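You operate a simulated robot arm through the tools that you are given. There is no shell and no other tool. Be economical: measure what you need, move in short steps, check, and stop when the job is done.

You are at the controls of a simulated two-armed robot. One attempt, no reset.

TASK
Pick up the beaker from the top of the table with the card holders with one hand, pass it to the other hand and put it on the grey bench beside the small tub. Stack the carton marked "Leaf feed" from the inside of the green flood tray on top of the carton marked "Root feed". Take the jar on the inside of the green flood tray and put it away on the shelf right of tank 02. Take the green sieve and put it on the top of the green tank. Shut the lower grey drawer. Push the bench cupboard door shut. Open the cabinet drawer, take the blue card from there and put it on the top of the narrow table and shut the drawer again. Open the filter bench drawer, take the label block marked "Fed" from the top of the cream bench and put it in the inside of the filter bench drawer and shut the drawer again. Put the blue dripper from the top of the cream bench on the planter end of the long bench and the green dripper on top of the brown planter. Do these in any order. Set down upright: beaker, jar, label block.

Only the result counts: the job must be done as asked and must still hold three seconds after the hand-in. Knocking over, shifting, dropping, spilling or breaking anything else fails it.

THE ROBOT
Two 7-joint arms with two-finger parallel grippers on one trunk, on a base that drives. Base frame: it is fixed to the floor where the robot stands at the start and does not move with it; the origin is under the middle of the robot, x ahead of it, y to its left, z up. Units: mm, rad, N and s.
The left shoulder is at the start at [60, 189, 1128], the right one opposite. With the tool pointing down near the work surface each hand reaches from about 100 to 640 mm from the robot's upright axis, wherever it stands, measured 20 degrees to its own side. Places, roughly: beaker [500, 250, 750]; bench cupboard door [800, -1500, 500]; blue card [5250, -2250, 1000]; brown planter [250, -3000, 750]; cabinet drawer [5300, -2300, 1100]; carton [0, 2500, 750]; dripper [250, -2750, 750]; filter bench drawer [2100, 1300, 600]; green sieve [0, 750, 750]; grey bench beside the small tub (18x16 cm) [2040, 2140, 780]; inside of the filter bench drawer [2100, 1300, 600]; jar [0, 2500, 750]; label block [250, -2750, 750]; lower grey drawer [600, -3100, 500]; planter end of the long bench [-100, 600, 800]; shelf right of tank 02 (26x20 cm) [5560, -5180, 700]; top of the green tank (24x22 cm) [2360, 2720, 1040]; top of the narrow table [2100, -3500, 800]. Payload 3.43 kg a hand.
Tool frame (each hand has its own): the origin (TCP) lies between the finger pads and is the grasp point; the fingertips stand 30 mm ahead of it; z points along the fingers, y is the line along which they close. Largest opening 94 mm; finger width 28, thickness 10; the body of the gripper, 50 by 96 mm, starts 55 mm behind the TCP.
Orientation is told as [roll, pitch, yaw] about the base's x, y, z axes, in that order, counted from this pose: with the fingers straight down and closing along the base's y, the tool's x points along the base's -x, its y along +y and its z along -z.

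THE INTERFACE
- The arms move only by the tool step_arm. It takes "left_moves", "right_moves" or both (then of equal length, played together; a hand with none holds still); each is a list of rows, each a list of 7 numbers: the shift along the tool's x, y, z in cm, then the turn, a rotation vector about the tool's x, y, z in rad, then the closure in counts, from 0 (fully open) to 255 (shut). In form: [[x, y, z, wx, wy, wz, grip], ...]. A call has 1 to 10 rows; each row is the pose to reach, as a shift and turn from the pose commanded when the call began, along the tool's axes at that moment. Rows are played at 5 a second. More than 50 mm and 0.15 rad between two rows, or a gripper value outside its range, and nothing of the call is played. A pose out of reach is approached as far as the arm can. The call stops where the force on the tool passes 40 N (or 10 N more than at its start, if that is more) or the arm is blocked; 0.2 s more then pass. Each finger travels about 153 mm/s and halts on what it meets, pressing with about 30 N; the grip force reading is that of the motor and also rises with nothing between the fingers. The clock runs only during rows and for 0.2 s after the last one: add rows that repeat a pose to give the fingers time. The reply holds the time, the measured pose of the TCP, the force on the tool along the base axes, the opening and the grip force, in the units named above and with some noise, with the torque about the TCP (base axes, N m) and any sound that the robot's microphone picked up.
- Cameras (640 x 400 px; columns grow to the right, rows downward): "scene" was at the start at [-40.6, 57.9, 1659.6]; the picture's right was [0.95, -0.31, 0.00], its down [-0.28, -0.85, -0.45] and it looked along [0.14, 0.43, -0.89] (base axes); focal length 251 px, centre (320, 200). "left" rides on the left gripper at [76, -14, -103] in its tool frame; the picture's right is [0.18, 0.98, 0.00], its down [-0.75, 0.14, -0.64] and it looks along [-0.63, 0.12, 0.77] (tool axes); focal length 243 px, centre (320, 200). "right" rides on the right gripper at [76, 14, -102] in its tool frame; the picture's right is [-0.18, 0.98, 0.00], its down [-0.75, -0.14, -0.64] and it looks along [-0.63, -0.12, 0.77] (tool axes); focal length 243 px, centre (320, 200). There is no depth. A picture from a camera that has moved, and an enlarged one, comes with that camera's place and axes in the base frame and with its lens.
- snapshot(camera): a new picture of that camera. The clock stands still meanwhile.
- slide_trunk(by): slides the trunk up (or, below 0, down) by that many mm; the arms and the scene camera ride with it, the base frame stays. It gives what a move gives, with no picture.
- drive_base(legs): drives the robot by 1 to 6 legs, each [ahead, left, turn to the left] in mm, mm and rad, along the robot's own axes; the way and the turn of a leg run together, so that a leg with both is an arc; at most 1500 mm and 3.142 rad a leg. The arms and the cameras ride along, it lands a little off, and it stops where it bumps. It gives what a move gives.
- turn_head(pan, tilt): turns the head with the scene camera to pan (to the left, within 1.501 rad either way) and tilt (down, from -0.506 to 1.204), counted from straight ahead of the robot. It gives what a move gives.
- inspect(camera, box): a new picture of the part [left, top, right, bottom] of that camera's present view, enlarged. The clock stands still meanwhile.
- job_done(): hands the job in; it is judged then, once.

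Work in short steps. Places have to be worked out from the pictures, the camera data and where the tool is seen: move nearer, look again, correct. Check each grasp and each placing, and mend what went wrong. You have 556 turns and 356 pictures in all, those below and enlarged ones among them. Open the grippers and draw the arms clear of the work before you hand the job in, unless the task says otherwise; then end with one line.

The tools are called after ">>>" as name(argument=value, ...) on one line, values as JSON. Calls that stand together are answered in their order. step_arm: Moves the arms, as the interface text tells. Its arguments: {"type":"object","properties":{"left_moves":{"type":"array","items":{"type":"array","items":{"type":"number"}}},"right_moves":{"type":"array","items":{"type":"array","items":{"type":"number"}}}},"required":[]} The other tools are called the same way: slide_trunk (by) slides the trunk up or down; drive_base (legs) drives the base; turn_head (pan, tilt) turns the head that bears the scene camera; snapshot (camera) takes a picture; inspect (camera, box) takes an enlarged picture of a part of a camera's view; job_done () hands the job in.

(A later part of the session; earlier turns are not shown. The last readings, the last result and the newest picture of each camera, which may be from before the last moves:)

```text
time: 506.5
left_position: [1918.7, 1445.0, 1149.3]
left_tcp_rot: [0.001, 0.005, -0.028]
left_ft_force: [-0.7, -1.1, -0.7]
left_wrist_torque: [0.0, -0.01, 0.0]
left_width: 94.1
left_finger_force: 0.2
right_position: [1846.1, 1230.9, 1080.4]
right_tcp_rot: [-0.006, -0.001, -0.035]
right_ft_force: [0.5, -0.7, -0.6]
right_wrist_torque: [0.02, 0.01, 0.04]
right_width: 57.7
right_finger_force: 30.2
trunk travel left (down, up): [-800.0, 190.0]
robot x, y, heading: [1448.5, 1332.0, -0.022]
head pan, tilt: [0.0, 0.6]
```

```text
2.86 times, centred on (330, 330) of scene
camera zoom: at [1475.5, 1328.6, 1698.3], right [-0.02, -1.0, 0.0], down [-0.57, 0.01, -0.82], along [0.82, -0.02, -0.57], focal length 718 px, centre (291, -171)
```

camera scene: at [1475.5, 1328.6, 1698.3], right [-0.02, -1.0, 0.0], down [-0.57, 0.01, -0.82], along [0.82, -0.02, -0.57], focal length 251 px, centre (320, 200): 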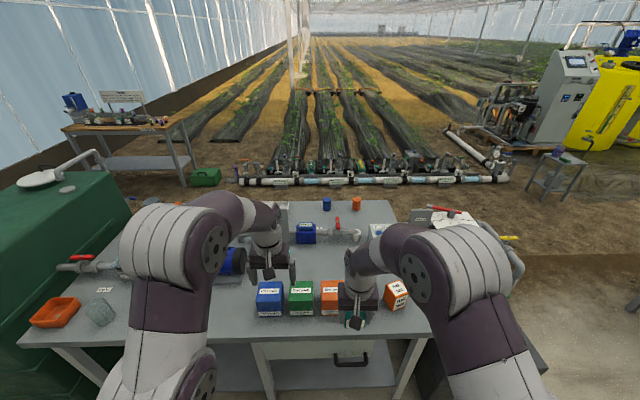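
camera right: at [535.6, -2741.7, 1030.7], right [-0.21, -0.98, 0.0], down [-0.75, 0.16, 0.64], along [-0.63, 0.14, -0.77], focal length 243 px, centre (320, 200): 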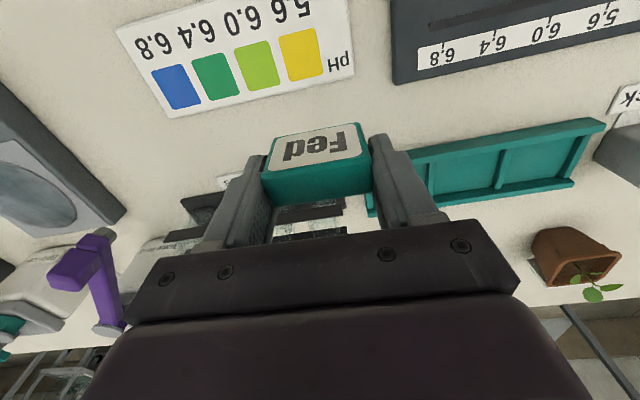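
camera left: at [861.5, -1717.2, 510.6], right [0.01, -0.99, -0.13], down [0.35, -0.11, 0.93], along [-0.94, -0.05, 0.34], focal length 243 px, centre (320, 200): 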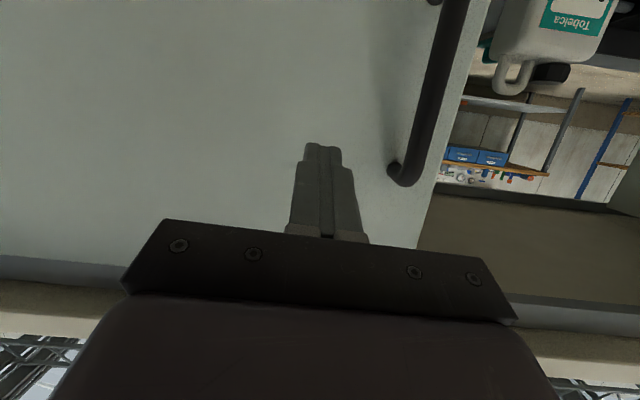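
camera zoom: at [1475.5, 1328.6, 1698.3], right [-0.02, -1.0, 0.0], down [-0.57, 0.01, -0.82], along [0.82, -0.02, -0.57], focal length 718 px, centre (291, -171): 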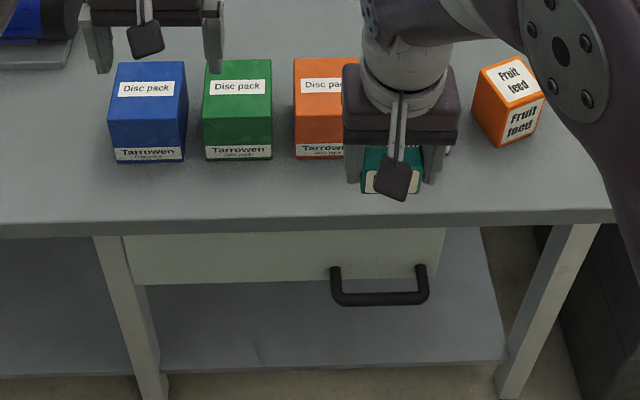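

The drawer face spans y≈1096–1542; its handle is at ≈[1915, 1188, 622]. I back off a little, shift right, and turn the left hand to the forward pose.

>>> drive_base(legs=[[-200, 0, 0.022], [0, -210, 0]])

>>> step_arm(left_moves=[[1, 0, 0, 0, 0, 0.15, 120], [2, 0, 0, 0, 0, 0.3, 120], [3, 0, 0, 0, 0, 0.45, 120], [4, 0, 0, 0, 0, 0.6, 120], [5, 0, 0, 0, 0, 0.75, 120], [6, 0, 0, 0, 0, 0.9, 120], [7, 0, 0, 0, 0, 1.05, 120], [8, 0, 0, 0, 0, 1.2, 120], [8, 0, 0, 0, 0, 1.35, 120], [8, 0, 0, 0, 0, 1.5, 120]], right_moves=[[0, -1, 0, 0, 0, 0, 170], [0, -2, 0, 0, 0, 0, 170], [0, -3, 0, 0, 0, 0, 170], [0, -4, 0, 0, 0, 0, 170], [0, -5, 0, 0, 0, 0, 170], [0, -6, 0, 0, 0, 0, 170], [0, -7, 0, 0, 0, 0, 170], [0, -8, 0, 0, 0, 0, 170], [0, -9, 0, 0, 0, 0, 170], [0, -10, 0, 0, 0, 0, 170]])

>>> step_arm(left_moves=[[0, 0, 0, -0.14, 0, 0.04, 120], [0, 0, 0, -0.28, 0, 0.07, 120], [0, 0, 0, -0.42, 0, 0.07, 120], [0, 0, 0, -0.56, 0, 0.07, 120], [0, 0, 0, -0.7, 0, 0.07, 120], [0, 0, 0, -0.84, 0, 0.07, 120], [0, 0, 0, -0.98, 0, 0.07, 120], [0, 0, 0, -1.1, 0, 0.07, 120], [0, 0, 0, -1.1, 0, 0.07, 120]])

```text
time: 509.3
left_position: [1719.0, 1248.2, 1148.8]
left_tcp_rot: [-0.002, 0.002, 0.002]
left_ft_force: [-0.8, -0.7, -0.1]
left_wrist_torque: [-0.02, -0.02, 0.03]
left_width: 94.1
left_finger_force: 0.1
right_position: [1653.7, 1030.4, 1081.2]
right_tcp_rot: [-0.003, -0.001, -0.007]
right_ft_force: [0.0, -0.4, -0.9]
right_wrist_torque: [-0.04, 0.03, 0.01]
right_width: 58.1
right_finger_force: 30.2
trunk travel left (down, up): [-800.0, 190.0]
robot x, y, heading: [1251.4, 1120.0, 0.006]
head pan, tilt: [0.0, 0.6]
```

```text
time: 511.5
left_position: [1640.1, 1246.8, 1150.3]
left_tcp_rot: [-0.004, 0.0, -1.5]
left_ft_force: [0.1, -0.4, -0.2]
left_wrist_torque: [0.01, 0.03, -0.01]
left_width: 49.7
left_finger_force: 0.1
right_position: [1651.2, 930.4, 1082.7]
right_tcp_rot: [-0.004, 0.0, -0.007]
right_ft_force: [1.0, 0.5, -0.8]
right_wrist_torque: [-0.01, 0.01, -0.03]
right_width: 57.9
right_finger_force: 30.2
trunk travel left (down, up): [-800.0, 190.0]
robot x, y, heading: [1255.3, 1121.7, 0.002]
head pan, tilt: [0.0, 0.6]
```

```text
time: 513.5
left_position: [1641.2, 1246.6, 1150.1]
left_tcp_rot: [1.098, 0.033, -1.556]
left_ft_force: [-0.6, -0.1, 0.4]
left_wrist_torque: [0.03, -0.04, -0.01]
left_width: 49.7
left_finger_force: 0.1
left hand out of reach, approached as far as the arm can: row 5
right_position: [1652.1, 930.5, 1083.0]
right_tcp_rot: [-0.005, -0.001, -0.007]
right_ft_force: [0.1, -0.6, 0.4]
right_wrist_torque: [0.0, 0.05, -0.02]
right_width: 58.1
right_finger_force: 30.3
trunk travel left (down, up): [-800.0, 190.0]
robot x, y, heading: [1252.8, 1119.8, 0.004]
head pan, tilt: [0.0, 0.6]
```

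>>> slide_trunk(by=-400)

>>> slide_trunk(by=-100)

>>> drive_base(legs=[[100, 0, 0]])

>>> snapshot(camera="left")

>>> snapshot(camera="scene")

```text
time: 517.3
left_position: [1641.2, 1247.5, 749.1]
left_tcp_rot: [1.095, 0.035, -1.555]
left_ft_force: [-0.3, -0.3, 0.2]
left_wrist_torque: [0.01, 0.0, -0.03]
left_width: 49.6
left_finger_force: 0.0
right_position: [1652.1, 929.5, 681.7]
right_tcp_rot: [-0.004, 0.0, -0.007]
right_ft_force: [-0.2, -0.3, -0.9]
right_wrist_torque: [-0.01, -0.02, 0.01]
right_width: 58.3
right_finger_force: 30.1
trunk travel left (down, up): [-400.0, 590.0]
robot x, y, heading: [1252.0, 1123.3, 0.008]
head pan, tilt: [0.0, 0.6]
```

```text
time: 518.7
left_position: [1640.5, 1247.6, 648.9]
left_tcp_rot: [1.096, 0.034, -1.556]
left_ft_force: [0.3, 0.4, -0.3]
left_wrist_torque: [-0.04, 0.01, 0.0]
left_width: 49.6
left_finger_force: 0.0
right_position: [1651.3, 930.2, 583.3]
right_tcp_rot: [-0.004, 0.002, -0.007]
right_ft_force: [0.3, 0.8, -1.0]
right_wrist_torque: [0.0, -0.02, -0.04]
right_width: 58.3
right_finger_force: 29.2
trunk travel left (down, up): [-300.0, 690.0]
robot x, y, heading: [1252.1, 1120.0, 0.012]
head pan, tilt: [0.0, 0.6]
```

```text
time: 519.8
left_position: [1745.4, 1247.4, 648.5]
left_tcp_rot: [1.095, 0.034, -1.554]
left_ft_force: [1.2, -0.4, 0.1]
left_wrist_torque: [-0.03, -0.01, -0.01]
left_width: 49.5
left_finger_force: 0.0
right_position: [1758.0, 932.1, 582.8]
right_tcp_rot: [-0.006, 0.0, -0.007]
right_ft_force: [-0.1, 0.6, 0.3]
right_wrist_torque: [0.02, -0.02, 0.0]
right_width: 58.3
right_finger_force: 30.3
trunk travel left (down, up): [-300.0, 690.0]
robot x, y, heading: [1355.4, 1118.7, 0.005]
head pan, tilt: [0.0, 0.6]
```

```text
205 pictures are left
camera left: at [1645.5, 1322.4, 686.7], right [0.45, 0.16, 0.88], down [-0.49, -0.78, 0.39], along [0.75, -0.61, -0.27], focal length 243 px, centre (320, 200)
```

left: 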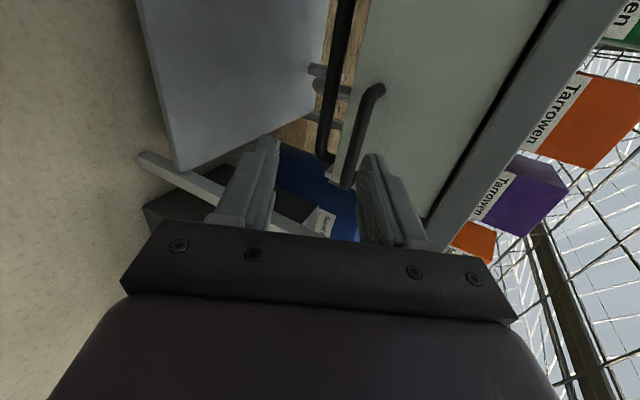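

```text
204 pictures are left
camera scene: at [1385.5, 1119.3, 1198.3], right [0.01, -1.0, 0.0], down [-0.57, 0.0, -0.82], along [0.82, 0.0, -0.57], focal length 251 px, centre (320, 200)
```

scene: 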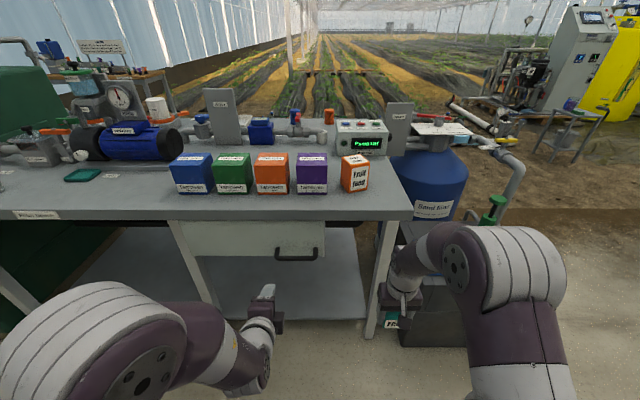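

>>> inspect(camera="scene", box=[220, 200, 400, 330])

>>> inspect(camera="left", box=[240, 0, 480, 220])

```text
3.08 times, centred on (310, 265) of scene
camera zoom: at [1385.5, 1119.3, 1198.3], right [0.01, -1.0, 0.0], down [-0.57, 0.0, -0.82], along [0.82, 0.0, -0.57], focal length 773 px, centre (351, 0)
```

zoom: 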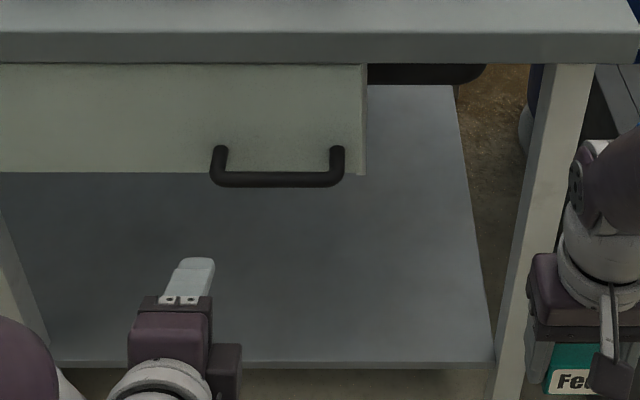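

```text
1.82 times, centred on (360, 110) of left
camera zoom: at [1645.5, 1322.4, 686.7], right [0.45, 0.16, 0.88], down [-0.49, -0.78, 0.39], along [0.75, -0.61, -0.27], focal length 441 px, centre (247, 364)
```

zoom: 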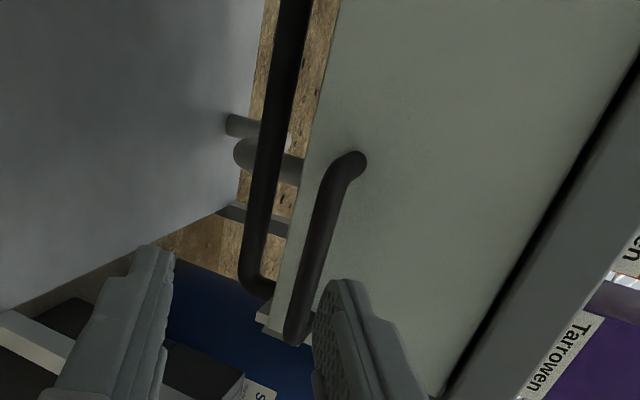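

Handle bar ≈[1910, 1195, 622]. Move to a pregrasp.

>>> step_arm(left_moves=[[-1.8, 1.8, 3, 0, 0, 0, 120], [-3.6, 3.6, 6, 0, 0, 0, 120], [-5.2, 5.2, 9, 0, 0, 0, 120], [-5.2, 5.2, 10.5, 0, 0, 0, 120], [-5.2, 5.2, 10.5, 0, 0, 0, 120]])

>>> snapshot(camera="left")

>>> inspect(camera="scene", box=[220, 200, 400, 330])

```text
time: 521.0
left_position: [1867.0, 1199.3, 648.3]
left_tcp_rot: [1.095, 0.035, -1.554]
left_ft_force: [0.6, -0.4, -0.7]
left_wrist_torque: [0.01, 0.0, 0.01]
left_width: 49.7
left_finger_force: 0.0
right_position: [1757.9, 930.0, 582.5]
right_tcp_rot: [-0.004, 0.0, -0.007]
right_ft_force: [-0.8, -0.7, -0.7]
right_wrist_torque: [-0.01, 0.01, -0.03]
right_width: 58.2
right_finger_force: 30.1
trunk travel left (down, up): [-300.0, 690.0]
robot x, y, heading: [1355.3, 1119.4, -0.003]
head pan, tilt: [0.0, 0.6]
```

```text
201 pictures are left
camera left: at [1765.0, 1273.4, 685.7], right [0.45, 0.16, 0.88], down [-0.49, -0.78, 0.39], along [0.75, -0.61, -0.27], focal length 243 px, centre (320, 200)
```

left: 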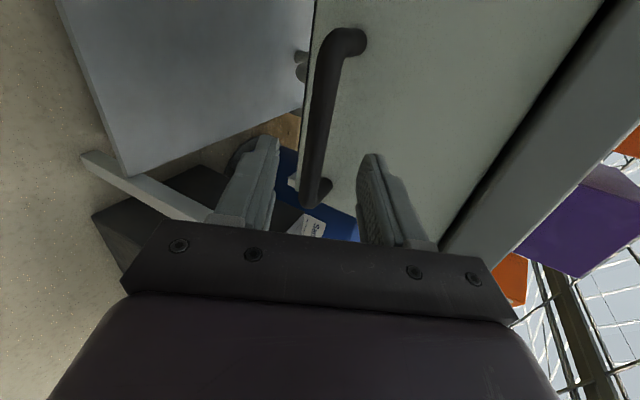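

```text
3.08 times, centred on (310, 265) of scene
camera zoom: at [1384.8, 1119.4, 1198.4], right [0.01, -1.0, 0.0], down [-0.56, 0.0, -0.83], along [0.82, 0.0, -0.56], focal length 773 px, centre (351, 0)
```

zoom: 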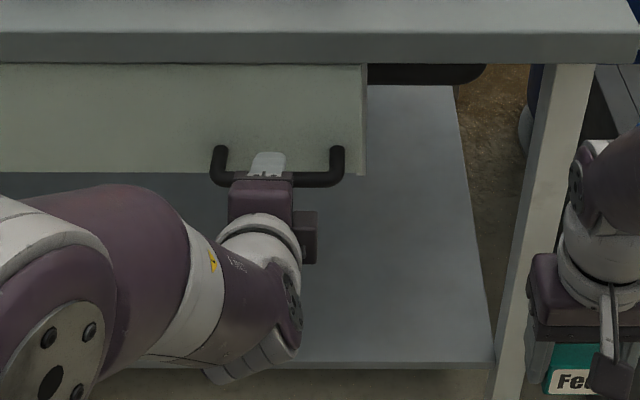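

>>> step_arm(left_moves=[[0, -0.1, 2.5, 0, 0, 0, 120], [0, -0.3, 5, 0, 0, 0, 120], [0, -0.3, 5.2, 0, 0, 0, 120], [0, -0.3, 5.2, 0, 0, 0, 190], [0, -0.3, 5.2, 0, 0, 0, 255], [0, -0.3, 5.2, 0, 0, 0, 255]])

>>> snapshot(camera="left")

```text
time: 522.4
left_position: [1908.1, 1200.7, 623.4]
left_tcp_rot: [1.103, 0.031, -1.554]
left_ft_force: [-0.6, 1.6, 18.1]
left_wrist_torque: [-0.93, -0.07, 0.33]
left_width: 16.6
left_finger_force: 45.4
right_position: [1755.8, 931.6, 583.5]
right_tcp_rot: [-0.003, -0.002, -0.006]
right_ft_force: [0.3, -0.1, -0.3]
right_wrist_torque: [-0.02, -0.01, -0.05]
right_width: 58.0
right_finger_force: 30.3
trunk travel left (down, up): [-300.0, 690.0]
robot x, y, heading: [1357.2, 1124.9, 0.005]
head pan, tilt: [0.0, 0.6]
```

```text
199 pictures are left
camera left: at [1807.6, 1275.6, 660.2], right [0.44, 0.16, 0.88], down [-0.5, -0.78, 0.39], along [0.75, -0.61, -0.26], focal length 243 px, centre (320, 200)
```

left: 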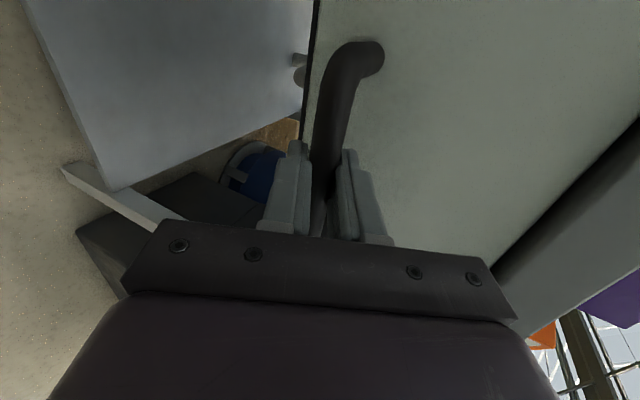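

>>> step_arm(left_moves=[[0, -0.5, -1.0, 0, 0, 0, 255], [0, -1.0, -2.0, 0, 0, 0, 255], [0, -1.5, -3.0, 0, 0, 0, 255], [0, -2.0, -4.0, 0, 0, 0, 255], [0, -2.5, -5.0, 0, 0, 0, 255], [0, -3.0, -6.0, 0, 0, 0, 255], [0, -3.5, -7.0, 0, 0, 0, 255], [0, -4.0, -8.0, 0, 0, 0, 255], [0, -4.5, -9.0, 0, 0, 0, 255]])

>>> drive_base(legs=[[-40, 0, 0]])

```text
time: 523.6
left_position: [1857.5, 1201.1, 624.4]
left_tcp_rot: [1.105, 0.031, -1.546]
left_ft_force: [0.9, 4.3, 7.6]
left_wrist_torque: [-0.51, -0.02, 0.69]
left_width: 16.1
left_finger_force: 44.8
right_position: [1758.5, 931.8, 583.1]
right_tcp_rot: [-0.005, 0.0, -0.006]
right_ft_force: [0.2, -0.3, 0.0]
right_wrist_torque: [0.02, 0.04, 0.0]
right_width: 58.1
right_finger_force: 30.1
trunk travel left (down, up): [-300.0, 690.0]
robot x, y, heading: [1359.3, 1123.8, 0.009]
head pan, tilt: [0.0, 0.6]
stopped in row 5 (left hand): the force on the tool passed its limit at 40 N (the readings are from after the stop); the commanded pose is now the measured one
```

```text
time: 524.5
left_position: [1815.8, 1201.7, 624.5]
left_tcp_rot: [1.103, 0.031, -1.548]
left_ft_force: [-1.5, 11.2, 15.3]
left_wrist_torque: [-0.86, 0.0, 0.74]
left_width: 16.3
left_finger_force: 45.0
right_position: [1716.5, 932.4, 584.0]
right_tcp_rot: [-0.005, -0.001, -0.005]
right_ft_force: [0.6, 0.2, -1.2]
right_wrist_torque: [0.01, -0.01, -0.01]
right_width: 57.9
right_finger_force: 30.4
trunk travel left (down, up): [-300.0, 690.0]
robot x, y, heading: [1316.9, 1120.9, 0.008]
head pan, tilt: [0.0, 0.6]
```

Drawer opening; base pull works well. Drive back more.

>>> drive_base(legs=[[-50, 0, 0]])

>>> drive_base(legs=[[-40, 0, 0]])

>>> snapshot(camera="scene")

```text
time: 525.4
left_position: [1765.5, 1200.6, 624.1]
left_tcp_rot: [1.104, 0.031, -1.545]
left_ft_force: [-0.5, 7.8, 8.9]
left_wrist_torque: [-0.96, 0.09, 0.94]
left_width: 15.9
left_finger_force: 44.6
right_position: [1666.2, 932.2, 582.0]
right_tcp_rot: [-0.007, 0.001, -0.006]
right_ft_force: [0.7, 0.0, -0.1]
right_wrist_torque: [-0.01, -0.04, 0.03]
right_width: 58.2
right_finger_force: 30.0
trunk travel left (down, up): [-300.0, 690.0]
robot x, y, heading: [1267.6, 1122.1, 0.011]
head pan, tilt: [0.0, 0.6]
```

```text
time: 526.3
left_position: [1726.2, 1202.0, 624.2]
left_tcp_rot: [1.103, 0.031, -1.546]
left_ft_force: [-1.1, 2.0, 4.4]
left_wrist_torque: [-1.1, 0.04, 0.73]
left_width: 15.4
left_finger_force: 44.8
right_position: [1625.9, 931.6, 583.2]
right_tcp_rot: [-0.005, 0.001, -0.008]
right_ft_force: [-1.2, 0.0, -0.6]
right_wrist_torque: [0.01, -0.01, -0.02]
right_width: 58.2
right_finger_force: 29.6
trunk travel left (down, up): [-300.0, 690.0]
robot x, y, heading: [1228.3, 1121.0, 0.005]
head pan, tilt: [0.0, 0.6]
```

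```text
198 pictures are left
camera scene: at [1253.2, 1119.3, 1198.5], right [0.01, -1.0, 0.0], down [-0.56, 0.0, -0.83], along [0.83, 0.01, -0.56], focal length 251 px, centre (320, 200)
```

scene: 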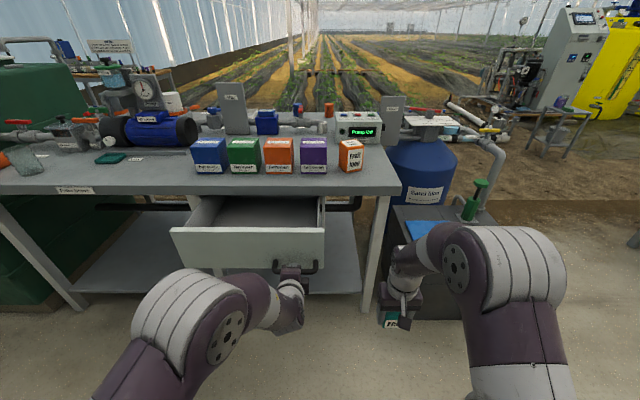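

Drawer is open ~180 mm and empty. Release the handle and back the base away.

>>> step_arm(left_moves=[[0, 0, 0, 0, 0, 0, 180], [0, 0, 0, 0, 0, 0, 120], [0, 0, 0, 0, 0, 0, 110], [0, 0, 0, 0, 0, 0, 110]])

>>> drive_base(legs=[[-120, 0, 0]])

>>> slide_trunk(by=350)

>>> drive_base(legs=[[0, 230, 0], [200, 0, 0]])

>>> turn_head(pan=-0.2, tilt=0.8)

>>> snapshot(camera="scene")

```text
time: 527.3
left_position: [1727.1, 1201.4, 623.6]
left_tcp_rot: [1.103, 0.032, -1.546]
left_ft_force: [0.5, -0.2, 0.6]
left_wrist_torque: [-0.01, -0.02, 0.01]
left_width: 53.5
left_finger_force: 0.1
right_position: [1626.2, 931.2, 582.1]
right_tcp_rot: [-0.004, 0.0, -0.006]
right_ft_force: [-0.6, 0.4, -0.2]
right_wrist_torque: [0.02, 0.0, 0.0]
right_width: 57.9
right_finger_force: 29.8
trunk travel left (down, up): [-300.0, 690.0]
robot x, y, heading: [1224.9, 1117.5, 0.009]
head pan, tilt: [0.0, 0.6]
```

```text
time: 528.6
left_position: [1604.6, 1198.1, 622.9]
left_tcp_rot: [1.103, 0.031, -1.548]
left_ft_force: [-0.3, 0.1, 0.0]
left_wrist_torque: [0.01, -0.01, 0.02]
left_width: 53.6
left_finger_force: 0.1
right_position: [1503.5, 930.6, 582.9]
right_tcp_rot: [-0.004, 0.0, -0.007]
right_ft_force: [0.0, 0.1, -1.0]
right_wrist_torque: [-0.02, -0.03, -0.01]
right_width: 57.8
right_finger_force: 29.7
trunk travel left (down, up): [-300.0, 690.0]
robot x, y, heading: [1102.6, 1121.6, 0.007]
head pan, tilt: [0.0, 0.6]
```

```text
time: 532.0
left_position: [1606.2, 1198.2, 974.2]
left_tcp_rot: [1.103, 0.032, -1.548]
left_ft_force: [-0.4, 0.6, -0.5]
left_wrist_torque: [-0.03, -0.02, 0.0]
left_width: 53.3
left_finger_force: 0.0
right_position: [1504.7, 928.9, 932.0]
right_tcp_rot: [-0.004, 0.0, -0.008]
right_ft_force: [-0.7, 0.4, -0.6]
right_wrist_torque: [0.0, 0.0, 0.0]
right_width: 58.0
right_finger_force: 29.9
trunk travel left (down, up): [-650.0, 340.0]
robot x, y, heading: [1107.4, 1120.7, 0.007]
head pan, tilt: [0.0, 0.6]
```

```text
time: 534.9
left_position: [1802.9, 1437.6, 972.9]
left_tcp_rot: [1.101, 0.032, -1.543]
left_ft_force: [-1.0, 0.7, -0.3]
left_wrist_torque: [0.01, 0.01, 0.02]
left_width: 53.5
left_finger_force: 0.1
right_position: [1704.4, 1166.6, 931.5]
right_tcp_rot: [-0.006, 0.0, -0.004]
right_ft_force: [-0.2, -0.6, -0.8]
right_wrist_torque: [0.0, 0.0, 0.03]
right_width: 57.9
right_finger_force: 30.2
trunk travel left (down, up): [-650.0, 340.0]
robot x, y, heading: [1297.8, 1355.9, 0.012]
head pan, tilt: [0.0, 0.6]
```

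```text
time: 535.7
left_position: [1803.2, 1437.1, 974.8]
left_tcp_rot: [1.102, 0.031, -1.543]
left_ft_force: [0.6, 0.8, -0.6]
left_wrist_torque: [0.01, 0.05, 0.0]
left_width: 53.6
left_finger_force: 0.1
right_position: [1703.4, 1167.8, 932.6]
right_tcp_rot: [-0.006, 0.0, -0.003]
right_ft_force: [-0.9, -0.5, -0.2]
right_wrist_torque: [0.0, -0.04, 0.02]
right_width: 58.0
right_finger_force: 30.1
trunk travel left (down, up): [-650.0, 340.0]
robot x, y, heading: [1299.0, 1352.4, 0.009]
head pan, tilt: [-0.201, 0.799]
```

```text
197 pictures are left
camera scene: at [1321.1, 1338.1, 1531.6], right [-0.19, -0.98, 0.0], down [-0.7, 0.14, -0.7], along [0.69, -0.13, -0.72], focal length 251 px, centre (320, 200)
```

scene: 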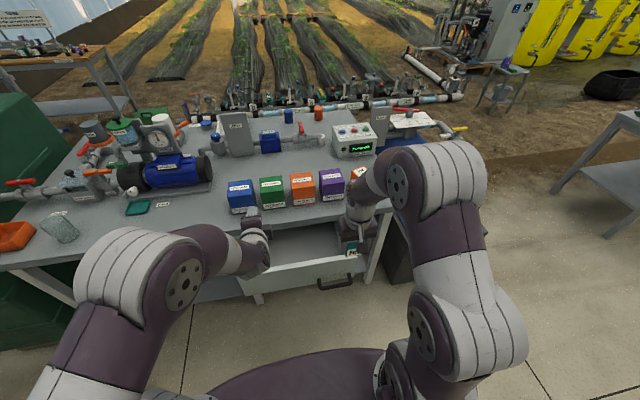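

>>> step_arm(right_moves=[[-3.5, 0.8, 0, 0, 0, 0, 170], [-7, 1.6, 0, 0, 0, 0, 170], [-10.5, 2.4, 1, 0, 0, 0, 170], [-13.5, 3.2, 3, 0, 0, 0, 170], [-13.5, 3.2, 7, 0, 0, 0, 170], [-13.5, 3.2, 10, 0, 0, 0, 170], [-13.5, 3.2, 10, 0, 0, 0, 170]])

>>> snapshot(camera="right")

>>> inspect(camera="scene", box=[220, 190, 400, 310])

```text
time: 537.3
left_position: [1801.6, 1437.8, 974.0]
left_tcp_rot: [1.103, 0.031, -1.542]
left_ft_force: [-0.9, 0.1, 0.2]
left_wrist_torque: [0.01, 0.0, 0.0]
left_width: 53.2
left_finger_force: 0.0
right_position: [1837.5, 1199.5, 832.9]
right_tcp_rot: [-0.005, 0.0, -0.005]
right_ft_force: [0.0, 0.5, 0.2]
right_wrist_torque: [-0.02, 0.02, 0.0]
right_width: 58.1
right_finger_force: 30.7
trunk travel left (down, up): [-650.0, 340.0]
robot x, y, heading: [1302.6, 1355.8, 0.009]
head pan, tilt: [-0.201, 0.799]
```

```text
196 pictures are left
camera right: at [1759.2, 1214.8, 934.7], right [0.19, 0.98, 0.0], down [0.75, -0.14, 0.64], along [0.63, -0.12, -0.77], focal length 243 px, centre (320, 200)
```

right: 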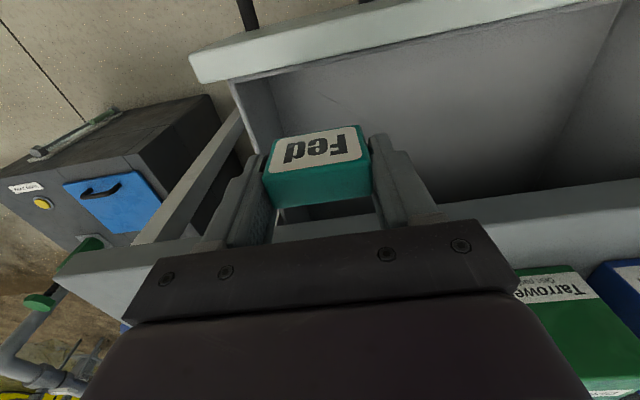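

```text
3.33 times, centred on (310, 250) of scene
camera zoom: at [1320.7, 1338.2, 1531.5], right [-0.19, -0.98, 0.0], down [-0.7, 0.14, -0.7], along [0.68, -0.13, -0.72], focal length 838 px, centre (353, 33)
```

zoom: 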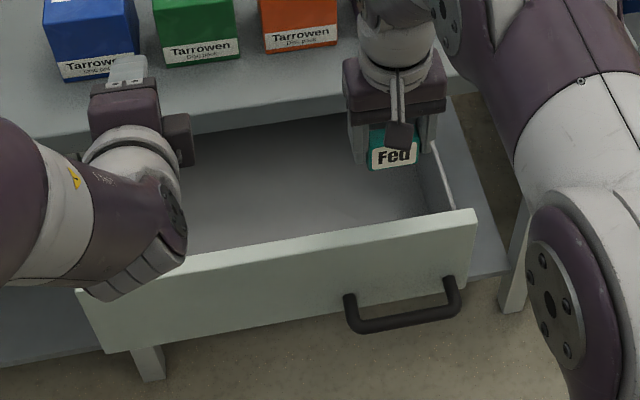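

Shift 60 mm further into the drawer's width and lower.

>>> step_arm(right_moves=[[0, 3, 0, 0, 0, 0, 170], [0, 6, 0, 0, 0, 0, 170], [0, 6, 4, 0, 0, 0, 170], [0, 6, 8, 0, 0, 0, 170], [0, 6, 11, 0, 0, 0, 170], [0, 6, 11, 0, 0, 0, 170]])

>>> snapshot(camera="right")

>>> inspect(camera="scene", box=[220, 190, 400, 310])

```text
time: 538.7
left_position: [1801.9, 1436.5, 974.1]
left_tcp_rot: [1.103, 0.032, -1.543]
left_ft_force: [-0.1, -0.5, 0.3]
left_wrist_torque: [0.02, -0.01, 0.0]
left_width: 53.5
left_finger_force: 0.1
right_position: [1838.4, 1258.7, 722.7]
right_tcp_rot: [-0.005, 0.0, -0.003]
right_ft_force: [0.6, -0.5, 0.3]
right_wrist_torque: [-0.01, -0.01, -0.04]
right_width: 58.1
right_finger_force: 29.8
trunk travel left (down, up): [-650.0, 340.0]
robot x, y, heading: [1302.2, 1354.6, 0.008]
head pan, tilt: [-0.201, 0.799]
```

```text
194 pictures are left
camera right: at [1760.3, 1273.7, 826.1], right [0.19, 0.98, 0.0], down [0.75, -0.14, 0.64], along [0.63, -0.12, -0.77], focal length 243 px, centre (320, 200)
```

right: 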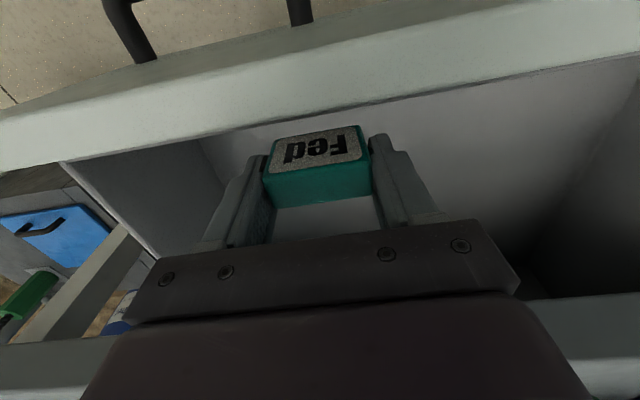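

```text
3.33 times, centred on (310, 250) of scene
camera zoom: at [1321.0, 1338.2, 1531.5], right [-0.19, -0.98, 0.0], down [-0.7, 0.14, -0.7], along [0.68, -0.13, -0.72], focal length 838 px, centre (353, 33)
```

zoom: 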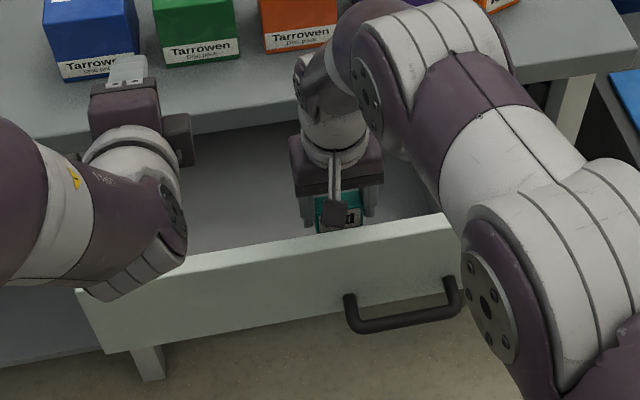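

>>> step_arm(right_moves=[[0.3, 0, 2, 0, 0, 0, 170], [0.3, 0, 4, 0, 0, 0, 170], [0.3, 0, 5, 0, 0, 0, 170], [0.3, 0, 5, 0, 0, 0, 170]])

>>> snapshot(camera="right")

```text
time: 539.7
left_position: [1803.1, 1436.9, 972.7]
left_tcp_rot: [1.103, 0.033, -1.543]
left_ft_force: [-0.4, -0.6, 0.9]
left_wrist_torque: [0.02, 0.01, 0.04]
left_width: 53.6
left_finger_force: 0.0
right_position: [1836.6, 1258.3, 672.0]
right_tcp_rot: [-0.005, -0.001, -0.005]
right_ft_force: [-0.5, -0.4, -0.4]
right_wrist_torque: [0.0, 0.0, 0.01]
right_width: 57.8
right_finger_force: 30.2
trunk travel left (down, up): [-650.0, 340.0]
robot x, y, heading: [1302.9, 1357.2, 0.015]
head pan, tilt: [-0.201, 0.799]
```

```text
192 pictures are left
camera right: at [1759.3, 1273.2, 774.3], right [0.19, 0.98, 0.0], down [0.75, -0.14, 0.64], along [0.63, -0.12, -0.77], focal length 243 px, centre (320, 200)
```

right: 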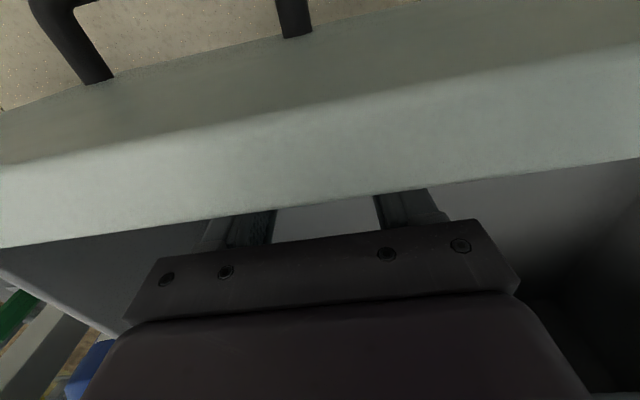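

>>> step_arm(right_moves=[[0, 0, 0.4, 0, 0, 0, 170], [0, 0, 0.8, 0, 0, 0, 170], [0, 0, 1.2, 0, 0, 0, 170], [0, 0, 1.2, 0, 0, 0, 170]])

>>> step_arm(right_moves=[[0, 0, 0.3, 0, 0, 0, 170], [0, 0, 0.6, 0, 0, 0, 170], [0, 0, 0.6, 0, 0, 0, 170]])

```text
time: 540.7
left_position: [1801.7, 1435.4, 973.9]
left_tcp_rot: [1.105, 0.032, -1.542]
left_ft_force: [0.0, -0.5, -1.3]
left_wrist_torque: [-0.02, 0.02, 0.0]
left_width: 53.6
left_finger_force: 0.1
right_position: [1836.7, 1257.7, 659.4]
right_tcp_rot: [-0.003, 0.0, -0.004]
right_ft_force: [0.3, 0.4, -0.4]
right_wrist_torque: [-0.01, -0.01, -0.01]
right_width: 58.1
right_finger_force: 29.4
trunk travel left (down, up): [-650.0, 340.0]
robot x, y, heading: [1304.2, 1355.7, 0.006]
head pan, tilt: [-0.201, 0.799]
```

```text
time: 541.5
left_position: [1802.7, 1437.0, 972.0]
left_tcp_rot: [1.105, 0.032, -1.543]
left_ft_force: [-0.3, 0.1, -0.3]
left_wrist_torque: [0.0, -0.02, -0.03]
left_width: 53.2
left_finger_force: 0.0
right_position: [1835.5, 1258.1, 654.5]
right_tcp_rot: [-0.005, 0.001, -0.003]
right_ft_force: [-0.1, -0.1, -0.4]
right_wrist_torque: [0.0, 0.0, -0.03]
right_width: 57.8
right_finger_force: 29.9
trunk travel left (down, up): [-650.0, 340.0]
robot x, y, heading: [1299.8, 1355.2, 0.007]
head pan, tilt: [-0.201, 0.799]
```

>>> step_arm(right_moves=[[0, 0, 0.3, 0, 0, 0, 170], [0, 0, 0.6, 0, 0, 0, 170], [0, 0, 0.6, 0, 0, 0, 170]])

>>> step_arm(right_moves=[[0, 0, 0.3, 0, 0, 0, 170], [0, 0, 0.6, 0, 0, 0, 170], [0, 0, 0.6, 0, 0, 0, 170]])

>>> step_arm(right_moves=[[0, 0, 0.3, 0, 0, 0, 170], [0, 0, 0.6, 0, 0, 0, 170], [0, 0, 0.6, 0, 0, 0, 170]])

```text
time: 542.3
left_position: [1802.0, 1437.0, 974.2]
left_tcp_rot: [1.103, 0.032, -1.542]
left_ft_force: [0.6, -0.7, -0.2]
left_wrist_torque: [0.0, 0.0, -0.03]
left_width: 53.4
left_finger_force: 0.0
right_position: [1835.0, 1259.0, 647.8]
right_tcp_rot: [-0.004, 0.001, -0.002]
right_ft_force: [-0.7, -0.1, -0.5]
right_wrist_torque: [-0.02, -0.02, 0.02]
right_width: 58.2
right_finger_force: 30.1
trunk travel left (down, up): [-650.0, 340.0]
robot x, y, heading: [1301.3, 1354.9, 0.012]
head pan, tilt: [-0.201, 0.799]
```

```text
time: 543.1
left_position: [1801.7, 1437.1, 975.5]
left_tcp_rot: [1.105, 0.032, -1.543]
left_ft_force: [-0.3, -0.3, -0.6]
left_wrist_torque: [-0.03, 0.01, 0.01]
left_width: 53.4
left_finger_force: 0.0
right_position: [1835.7, 1258.2, 644.6]
right_tcp_rot: [-0.003, -0.005, -0.002]
right_ft_force: [-0.1, 4.3, 15.3]
right_wrist_torque: [0.37, 0.09, -0.02]
right_width: 58.1
right_finger_force: 30.3
trunk travel left (down, up): [-650.0, 340.0]
robot x, y, heading: [1300.2, 1356.0, 0.006]
head pan, tilt: [-0.201, 0.799]
```

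```text
time: 543.9
left_position: [1800.1, 1436.6, 975.1]
left_tcp_rot: [1.108, 0.032, -1.543]
left_ft_force: [0.4, 0.0, 0.3]
left_wrist_torque: [-0.01, 0.02, 0.01]
left_width: 53.5
left_finger_force: 0.1
right_position: [1834.5, 1257.0, 638.4]
right_tcp_rot: [-0.005, -0.004, -0.004]
right_ft_force: [0.2, -1.5, 29.7]
right_wrist_torque: [0.04, 0.33, -0.05]
right_width: 58.0
right_finger_force: 30.2
trunk travel left (down, up): [-650.0, 340.0]
robot x, y, heading: [1300.9, 1356.8, 0.008]
head pan, tilt: [-0.201, 0.799]
```

Contact with the drawer floor. Ease, open slightly, and rise out.

>>> step_arm(right_moves=[[0, 0, -0.3, 0, 0, 0, 170], [0, 0, -0.3, 0, 0, 0, 90], [0, 0, -0.3, 0, 0, 0, 60], [0, 0, -0.3, 0, 0, 0, 60], [0, 0, -3, 0, 0, 0, 60], [0, 0, -7, 0, 0, 0, 60], [0, 0, -11, 0, 0, 0, 60], [0, 0, -15, 0, 0, 0, 60]])

>>> snapshot(camera="right")

```text
time: 545.7
left_position: [1802.6, 1436.5, 974.2]
left_tcp_rot: [1.104, 0.031, -1.544]
left_ft_force: [0.0, 0.0, -0.4]
left_wrist_torque: [0.01, 0.01, 0.07]
left_width: 53.5
left_finger_force: 0.1
right_position: [1837.9, 1258.6, 784.4]
right_tcp_rot: [-0.005, 0.0, -0.004]
right_ft_force: [0.2, -0.1, -0.2]
right_wrist_torque: [-0.02, 0.02, -0.02]
right_width: 71.7
right_finger_force: 0.0
trunk travel left (down, up): [-650.0, 340.0]
robot x, y, heading: [1301.6, 1354.8, 0.003]
head pan, tilt: [-0.201, 0.799]
```

```text
191 pictures are left
camera right: at [1759.9, 1273.8, 886.9], right [0.19, 0.98, 0.0], down [0.75, -0.14, 0.64], along [0.63, -0.12, -0.77], focal length 243 px, centre (320, 200)
```

right: 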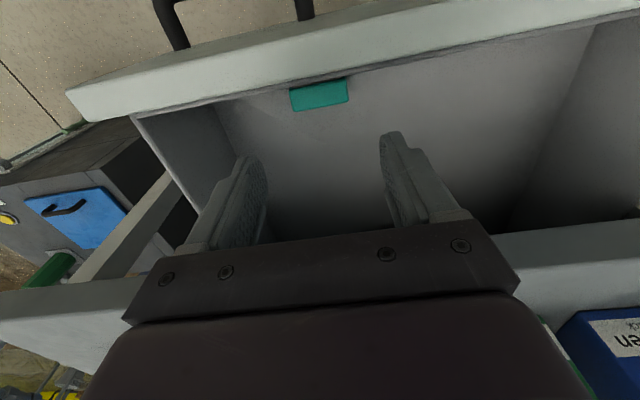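

Block sits upright in the drawer. Withdraw, lower the left hand to the drawer front's centre, and push it shut.

>>> step_arm(right_moves=[[0, 0, -4, 0, 0, 0, 0], [1, -1, -8, 0, 0, 0, 0], [4, -3, -11, 0, 0, 0, 0], [7, -5, -14, 0, 0, 0, 0], [10, -7, -16, 0, 0, 0, 0]], left_moves=[[0, 0, 0, 0, 0, 0, 200], [0, 0, 0, 0, 0, 0, 255], [0, 0, 0, 0, 0, 0, 255], [0, 0, 0, 0, 0, 0, 255], [0, 0, 0, 0, 0, 0, 255]])

>>> drive_base(legs=[[-200, 0, 0], [0, -110, -0.008]])

>>> slide_trunk(by=-320)

>>> turn_head(pan=0.0, tilt=0.7)

>>> snapshot(camera="scene")

>>> snapshot(camera="left")

```text
time: 546.9
left_position: [1801.3, 1436.9, 974.1]
left_tcp_rot: [1.105, 0.031, -1.543]
left_ft_force: [0.3, -0.2, 0.0]
left_wrist_torque: [0.02, -0.01, -0.01]
left_width: 0.1
left_finger_force: 29.9
right_position: [1735.4, 1190.1, 951.1]
right_tcp_rot: [-0.004, 0.0, -0.003]
right_ft_force: [-0.4, -0.4, 0.1]
right_wrist_torque: [-0.02, -0.02, -0.04]
right_width: 94.2
right_finger_force: 0.0
trunk travel left (down, up): [-650.0, 340.0]
robot x, y, heading: [1303.2, 1355.6, 0.009]
head pan, tilt: [-0.201, 0.799]
```

```text
time: 549.2
left_position: [1607.6, 1323.3, 973.4]
left_tcp_rot: [1.103, 0.032, -1.549]
left_ft_force: [0.1, -0.5, -0.3]
left_wrist_torque: [0.01, 0.0, 0.03]
left_width: 0.0
left_finger_force: 30.8
right_position: [1540.3, 1076.5, 950.6]
right_tcp_rot: [-0.003, 0.001, -0.008]
right_ft_force: [0.5, -0.1, -0.6]
right_wrist_torque: [0.02, -0.02, 0.01]
right_width: 94.1
right_finger_force: 0.3
trunk travel left (down, up): [-650.0, 340.0]
robot x, y, heading: [1107.9, 1244.9, 0.0]
head pan, tilt: [-0.201, 0.799]
```

```text
time: 552.4
left_position: [1607.3, 1324.0, 654.2]
left_tcp_rot: [1.103, 0.032, -1.551]
left_ft_force: [-1.1, -0.5, -0.5]
left_wrist_torque: [-0.01, 0.0, 0.02]
left_width: 0.0
left_finger_force: 29.5
right_position: [1540.9, 1076.5, 630.0]
right_tcp_rot: [-0.006, -0.002, -0.008]
right_ft_force: [0.5, -0.5, -0.2]
right_wrist_torque: [0.02, 0.02, 0.01]
right_width: 94.0
right_finger_force: 0.1
trunk travel left (down, up): [-330.0, 660.0]
robot x, y, heading: [1105.4, 1245.9, 0.004]
head pan, tilt: [-0.201, 0.799]
```

```text
time: 553.1
left_position: [1608.7, 1324.3, 655.2]
left_tcp_rot: [1.102, 0.032, -1.551]
left_ft_force: [0.6, 0.3, -0.5]
left_wrist_torque: [-0.02, 0.02, -0.02]
left_width: 0.1
left_finger_force: 30.1
right_position: [1540.3, 1076.8, 629.6]
right_tcp_rot: [-0.004, 0.0, -0.009]
right_ft_force: [0.4, 0.0, 0.1]
right_wrist_torque: [-0.04, -0.02, 0.03]
right_width: 93.8
right_finger_force: 0.1
trunk travel left (down, up): [-330.0, 660.0]
robot x, y, heading: [1106.7, 1241.7, 0.007]
head pan, tilt: [0.0, 0.7]
```

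```text
190 pictures are left
camera scene: at [1131.4, 1244.7, 1219.7], right [0.0, -1.0, 0.0], down [-0.64, 0.0, -0.76], along [0.76, 0.0, -0.64], focal length 251 px, centre (320, 200)
```

scene: 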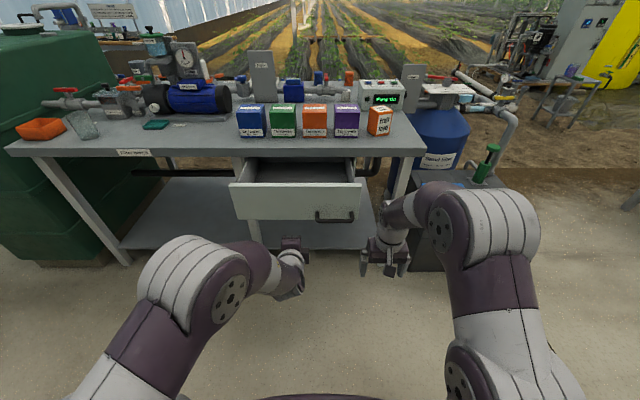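

```text
189 pictures are left
camera left: at [1506.6, 1398.4, 690.1], right [0.44, 0.17, 0.88], down [-0.49, -0.78, 0.39], along [0.75, -0.61, -0.26], focal length 243 px, centre (320, 200)
```

left: 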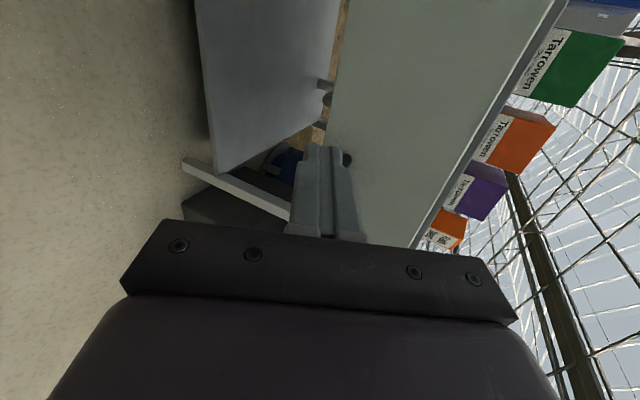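

Tips face the centre of the drawer front. Drive forward in stages.

>>> drive_base(legs=[[130, 0, 0], [100, 0, 0]])

>>> snapshot(camera="scene")

```text
time: 555.1
left_position: [1836.3, 1328.4, 652.6]
left_tcp_rot: [1.103, 0.032, -1.546]
left_ft_force: [0.4, 0.2, 0.6]
left_wrist_torque: [-0.03, -0.01, 0.0]
left_width: 0.0
left_finger_force: 30.2
right_position: [1770.7, 1080.3, 629.7]
right_tcp_rot: [-0.004, 0.001, -0.002]
right_ft_force: [-0.4, 0.1, 0.6]
right_wrist_torque: [0.05, 0.02, 0.02]
right_width: 94.1
right_finger_force: 0.1
trunk travel left (down, up): [-330.0, 660.0]
robot x, y, heading: [1335.2, 1248.1, 0.009]
head pan, tilt: [0.0, 0.7]
```

```text
188 pictures are left
camera scene: at [1361.3, 1246.3, 1219.7], right [0.01, -1.0, 0.0], down [-0.64, -0.01, -0.76], along [0.76, 0.01, -0.64], focal length 251 px, centre (320, 200)
```

scene: 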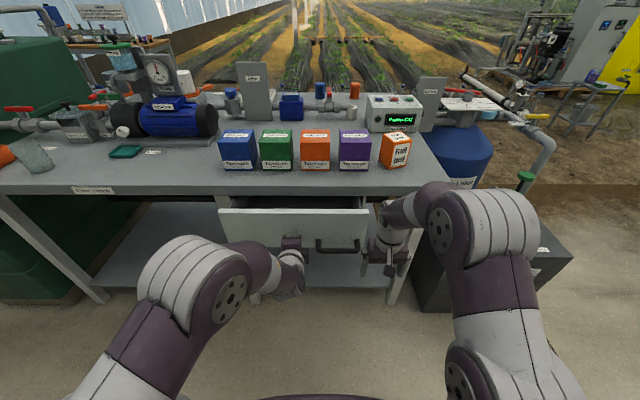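

>>> drive_base(legs=[[60, 0, 0]])

>>> drive_base(legs=[[25, 0, 0]])

>>> drive_base(legs=[[15, 0, 0]])

>>> inspect(camera="scene", box=[180, 160, 420, 320])

```text
time: 556.1
left_position: [1896.4, 1329.7, 653.6]
left_tcp_rot: [1.103, 0.032, -1.544]
left_ft_force: [0.5, 0.5, 0.7]
left_wrist_torque: [-0.02, 0.0, -0.01]
left_width: 0.0
left_finger_force: 30.3
right_position: [1829.4, 1080.9, 628.7]
right_tcp_rot: [-0.004, 0.001, -0.003]
right_ft_force: [0.7, 0.2, -0.9]
right_wrist_torque: [-0.02, 0.02, 0.02]
right_width: 93.9
right_finger_force: 0.1
trunk travel left (down, up): [-330.0, 660.0]
robot x, y, heading: [1393.4, 1248.9, 0.008]
head pan, tilt: [0.0, 0.7]
```

```text
time: 556.9
left_position: [1920.6, 1330.9, 653.0]
left_tcp_rot: [1.105, 0.03, -1.543]
left_ft_force: [0.8, 0.6, -0.2]
left_wrist_torque: [0.0, -0.06, -0.04]
left_width: 0.1
left_finger_force: 30.0
right_position: [1854.6, 1082.4, 630.7]
right_tcp_rot: [-0.005, 0.0, -0.002]
right_ft_force: [-0.3, 0.0, -0.9]
right_wrist_torque: [-0.01, 0.01, -0.04]
right_width: 94.0
right_finger_force: 0.0
trunk travel left (down, up): [-330.0, 660.0]
robot x, y, heading: [1421.1, 1252.1, 0.015]
head pan, tilt: [0.0, 0.7]
```

```text
time: 557.7
left_position: [1924.9, 1330.1, 655.0]
left_tcp_rot: [1.104, 0.034, -1.542]
left_ft_force: [-20.9, 0.2, 10.8]
left_wrist_torque: [-0.1, -0.21, -0.23]
left_width: 0.2
left_finger_force: 29.6
right_position: [1859.9, 1082.1, 630.6]
right_tcp_rot: [-0.005, -0.002, -0.002]
right_ft_force: [-0.5, -0.3, 0.1]
right_wrist_torque: [0.01, -0.01, 0.0]
right_width: 94.1
right_finger_force: 0.1
trunk travel left (down, up): [-330.0, 660.0]
robot x, y, heading: [1427.5, 1249.0, 0.01]
head pan, tilt: [0.0, 0.7]
stopped in leg 1: the force on the tool passed its limit at 78 N (the readings are from after the stop); the commanded pose is now the measured one
```

```text
2.50 times, centred on (300, 240) of scene
camera zoom: at [1448.9, 1247.2, 1219.8], right [0.01, -1.0, 0.0], down [-0.64, -0.01, -0.77], along [0.77, 0.01, -0.64], focal length 628 px, centre (370, 100)
```

zoom: 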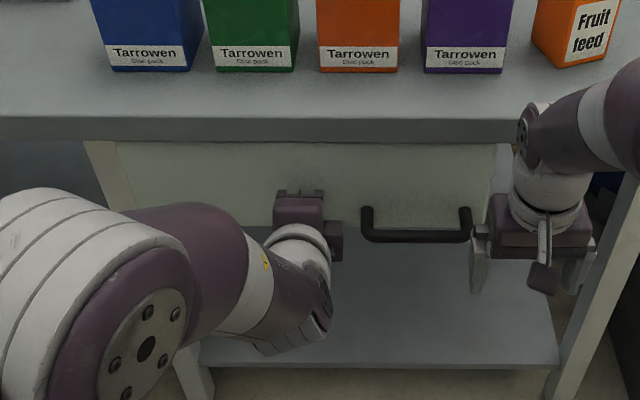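

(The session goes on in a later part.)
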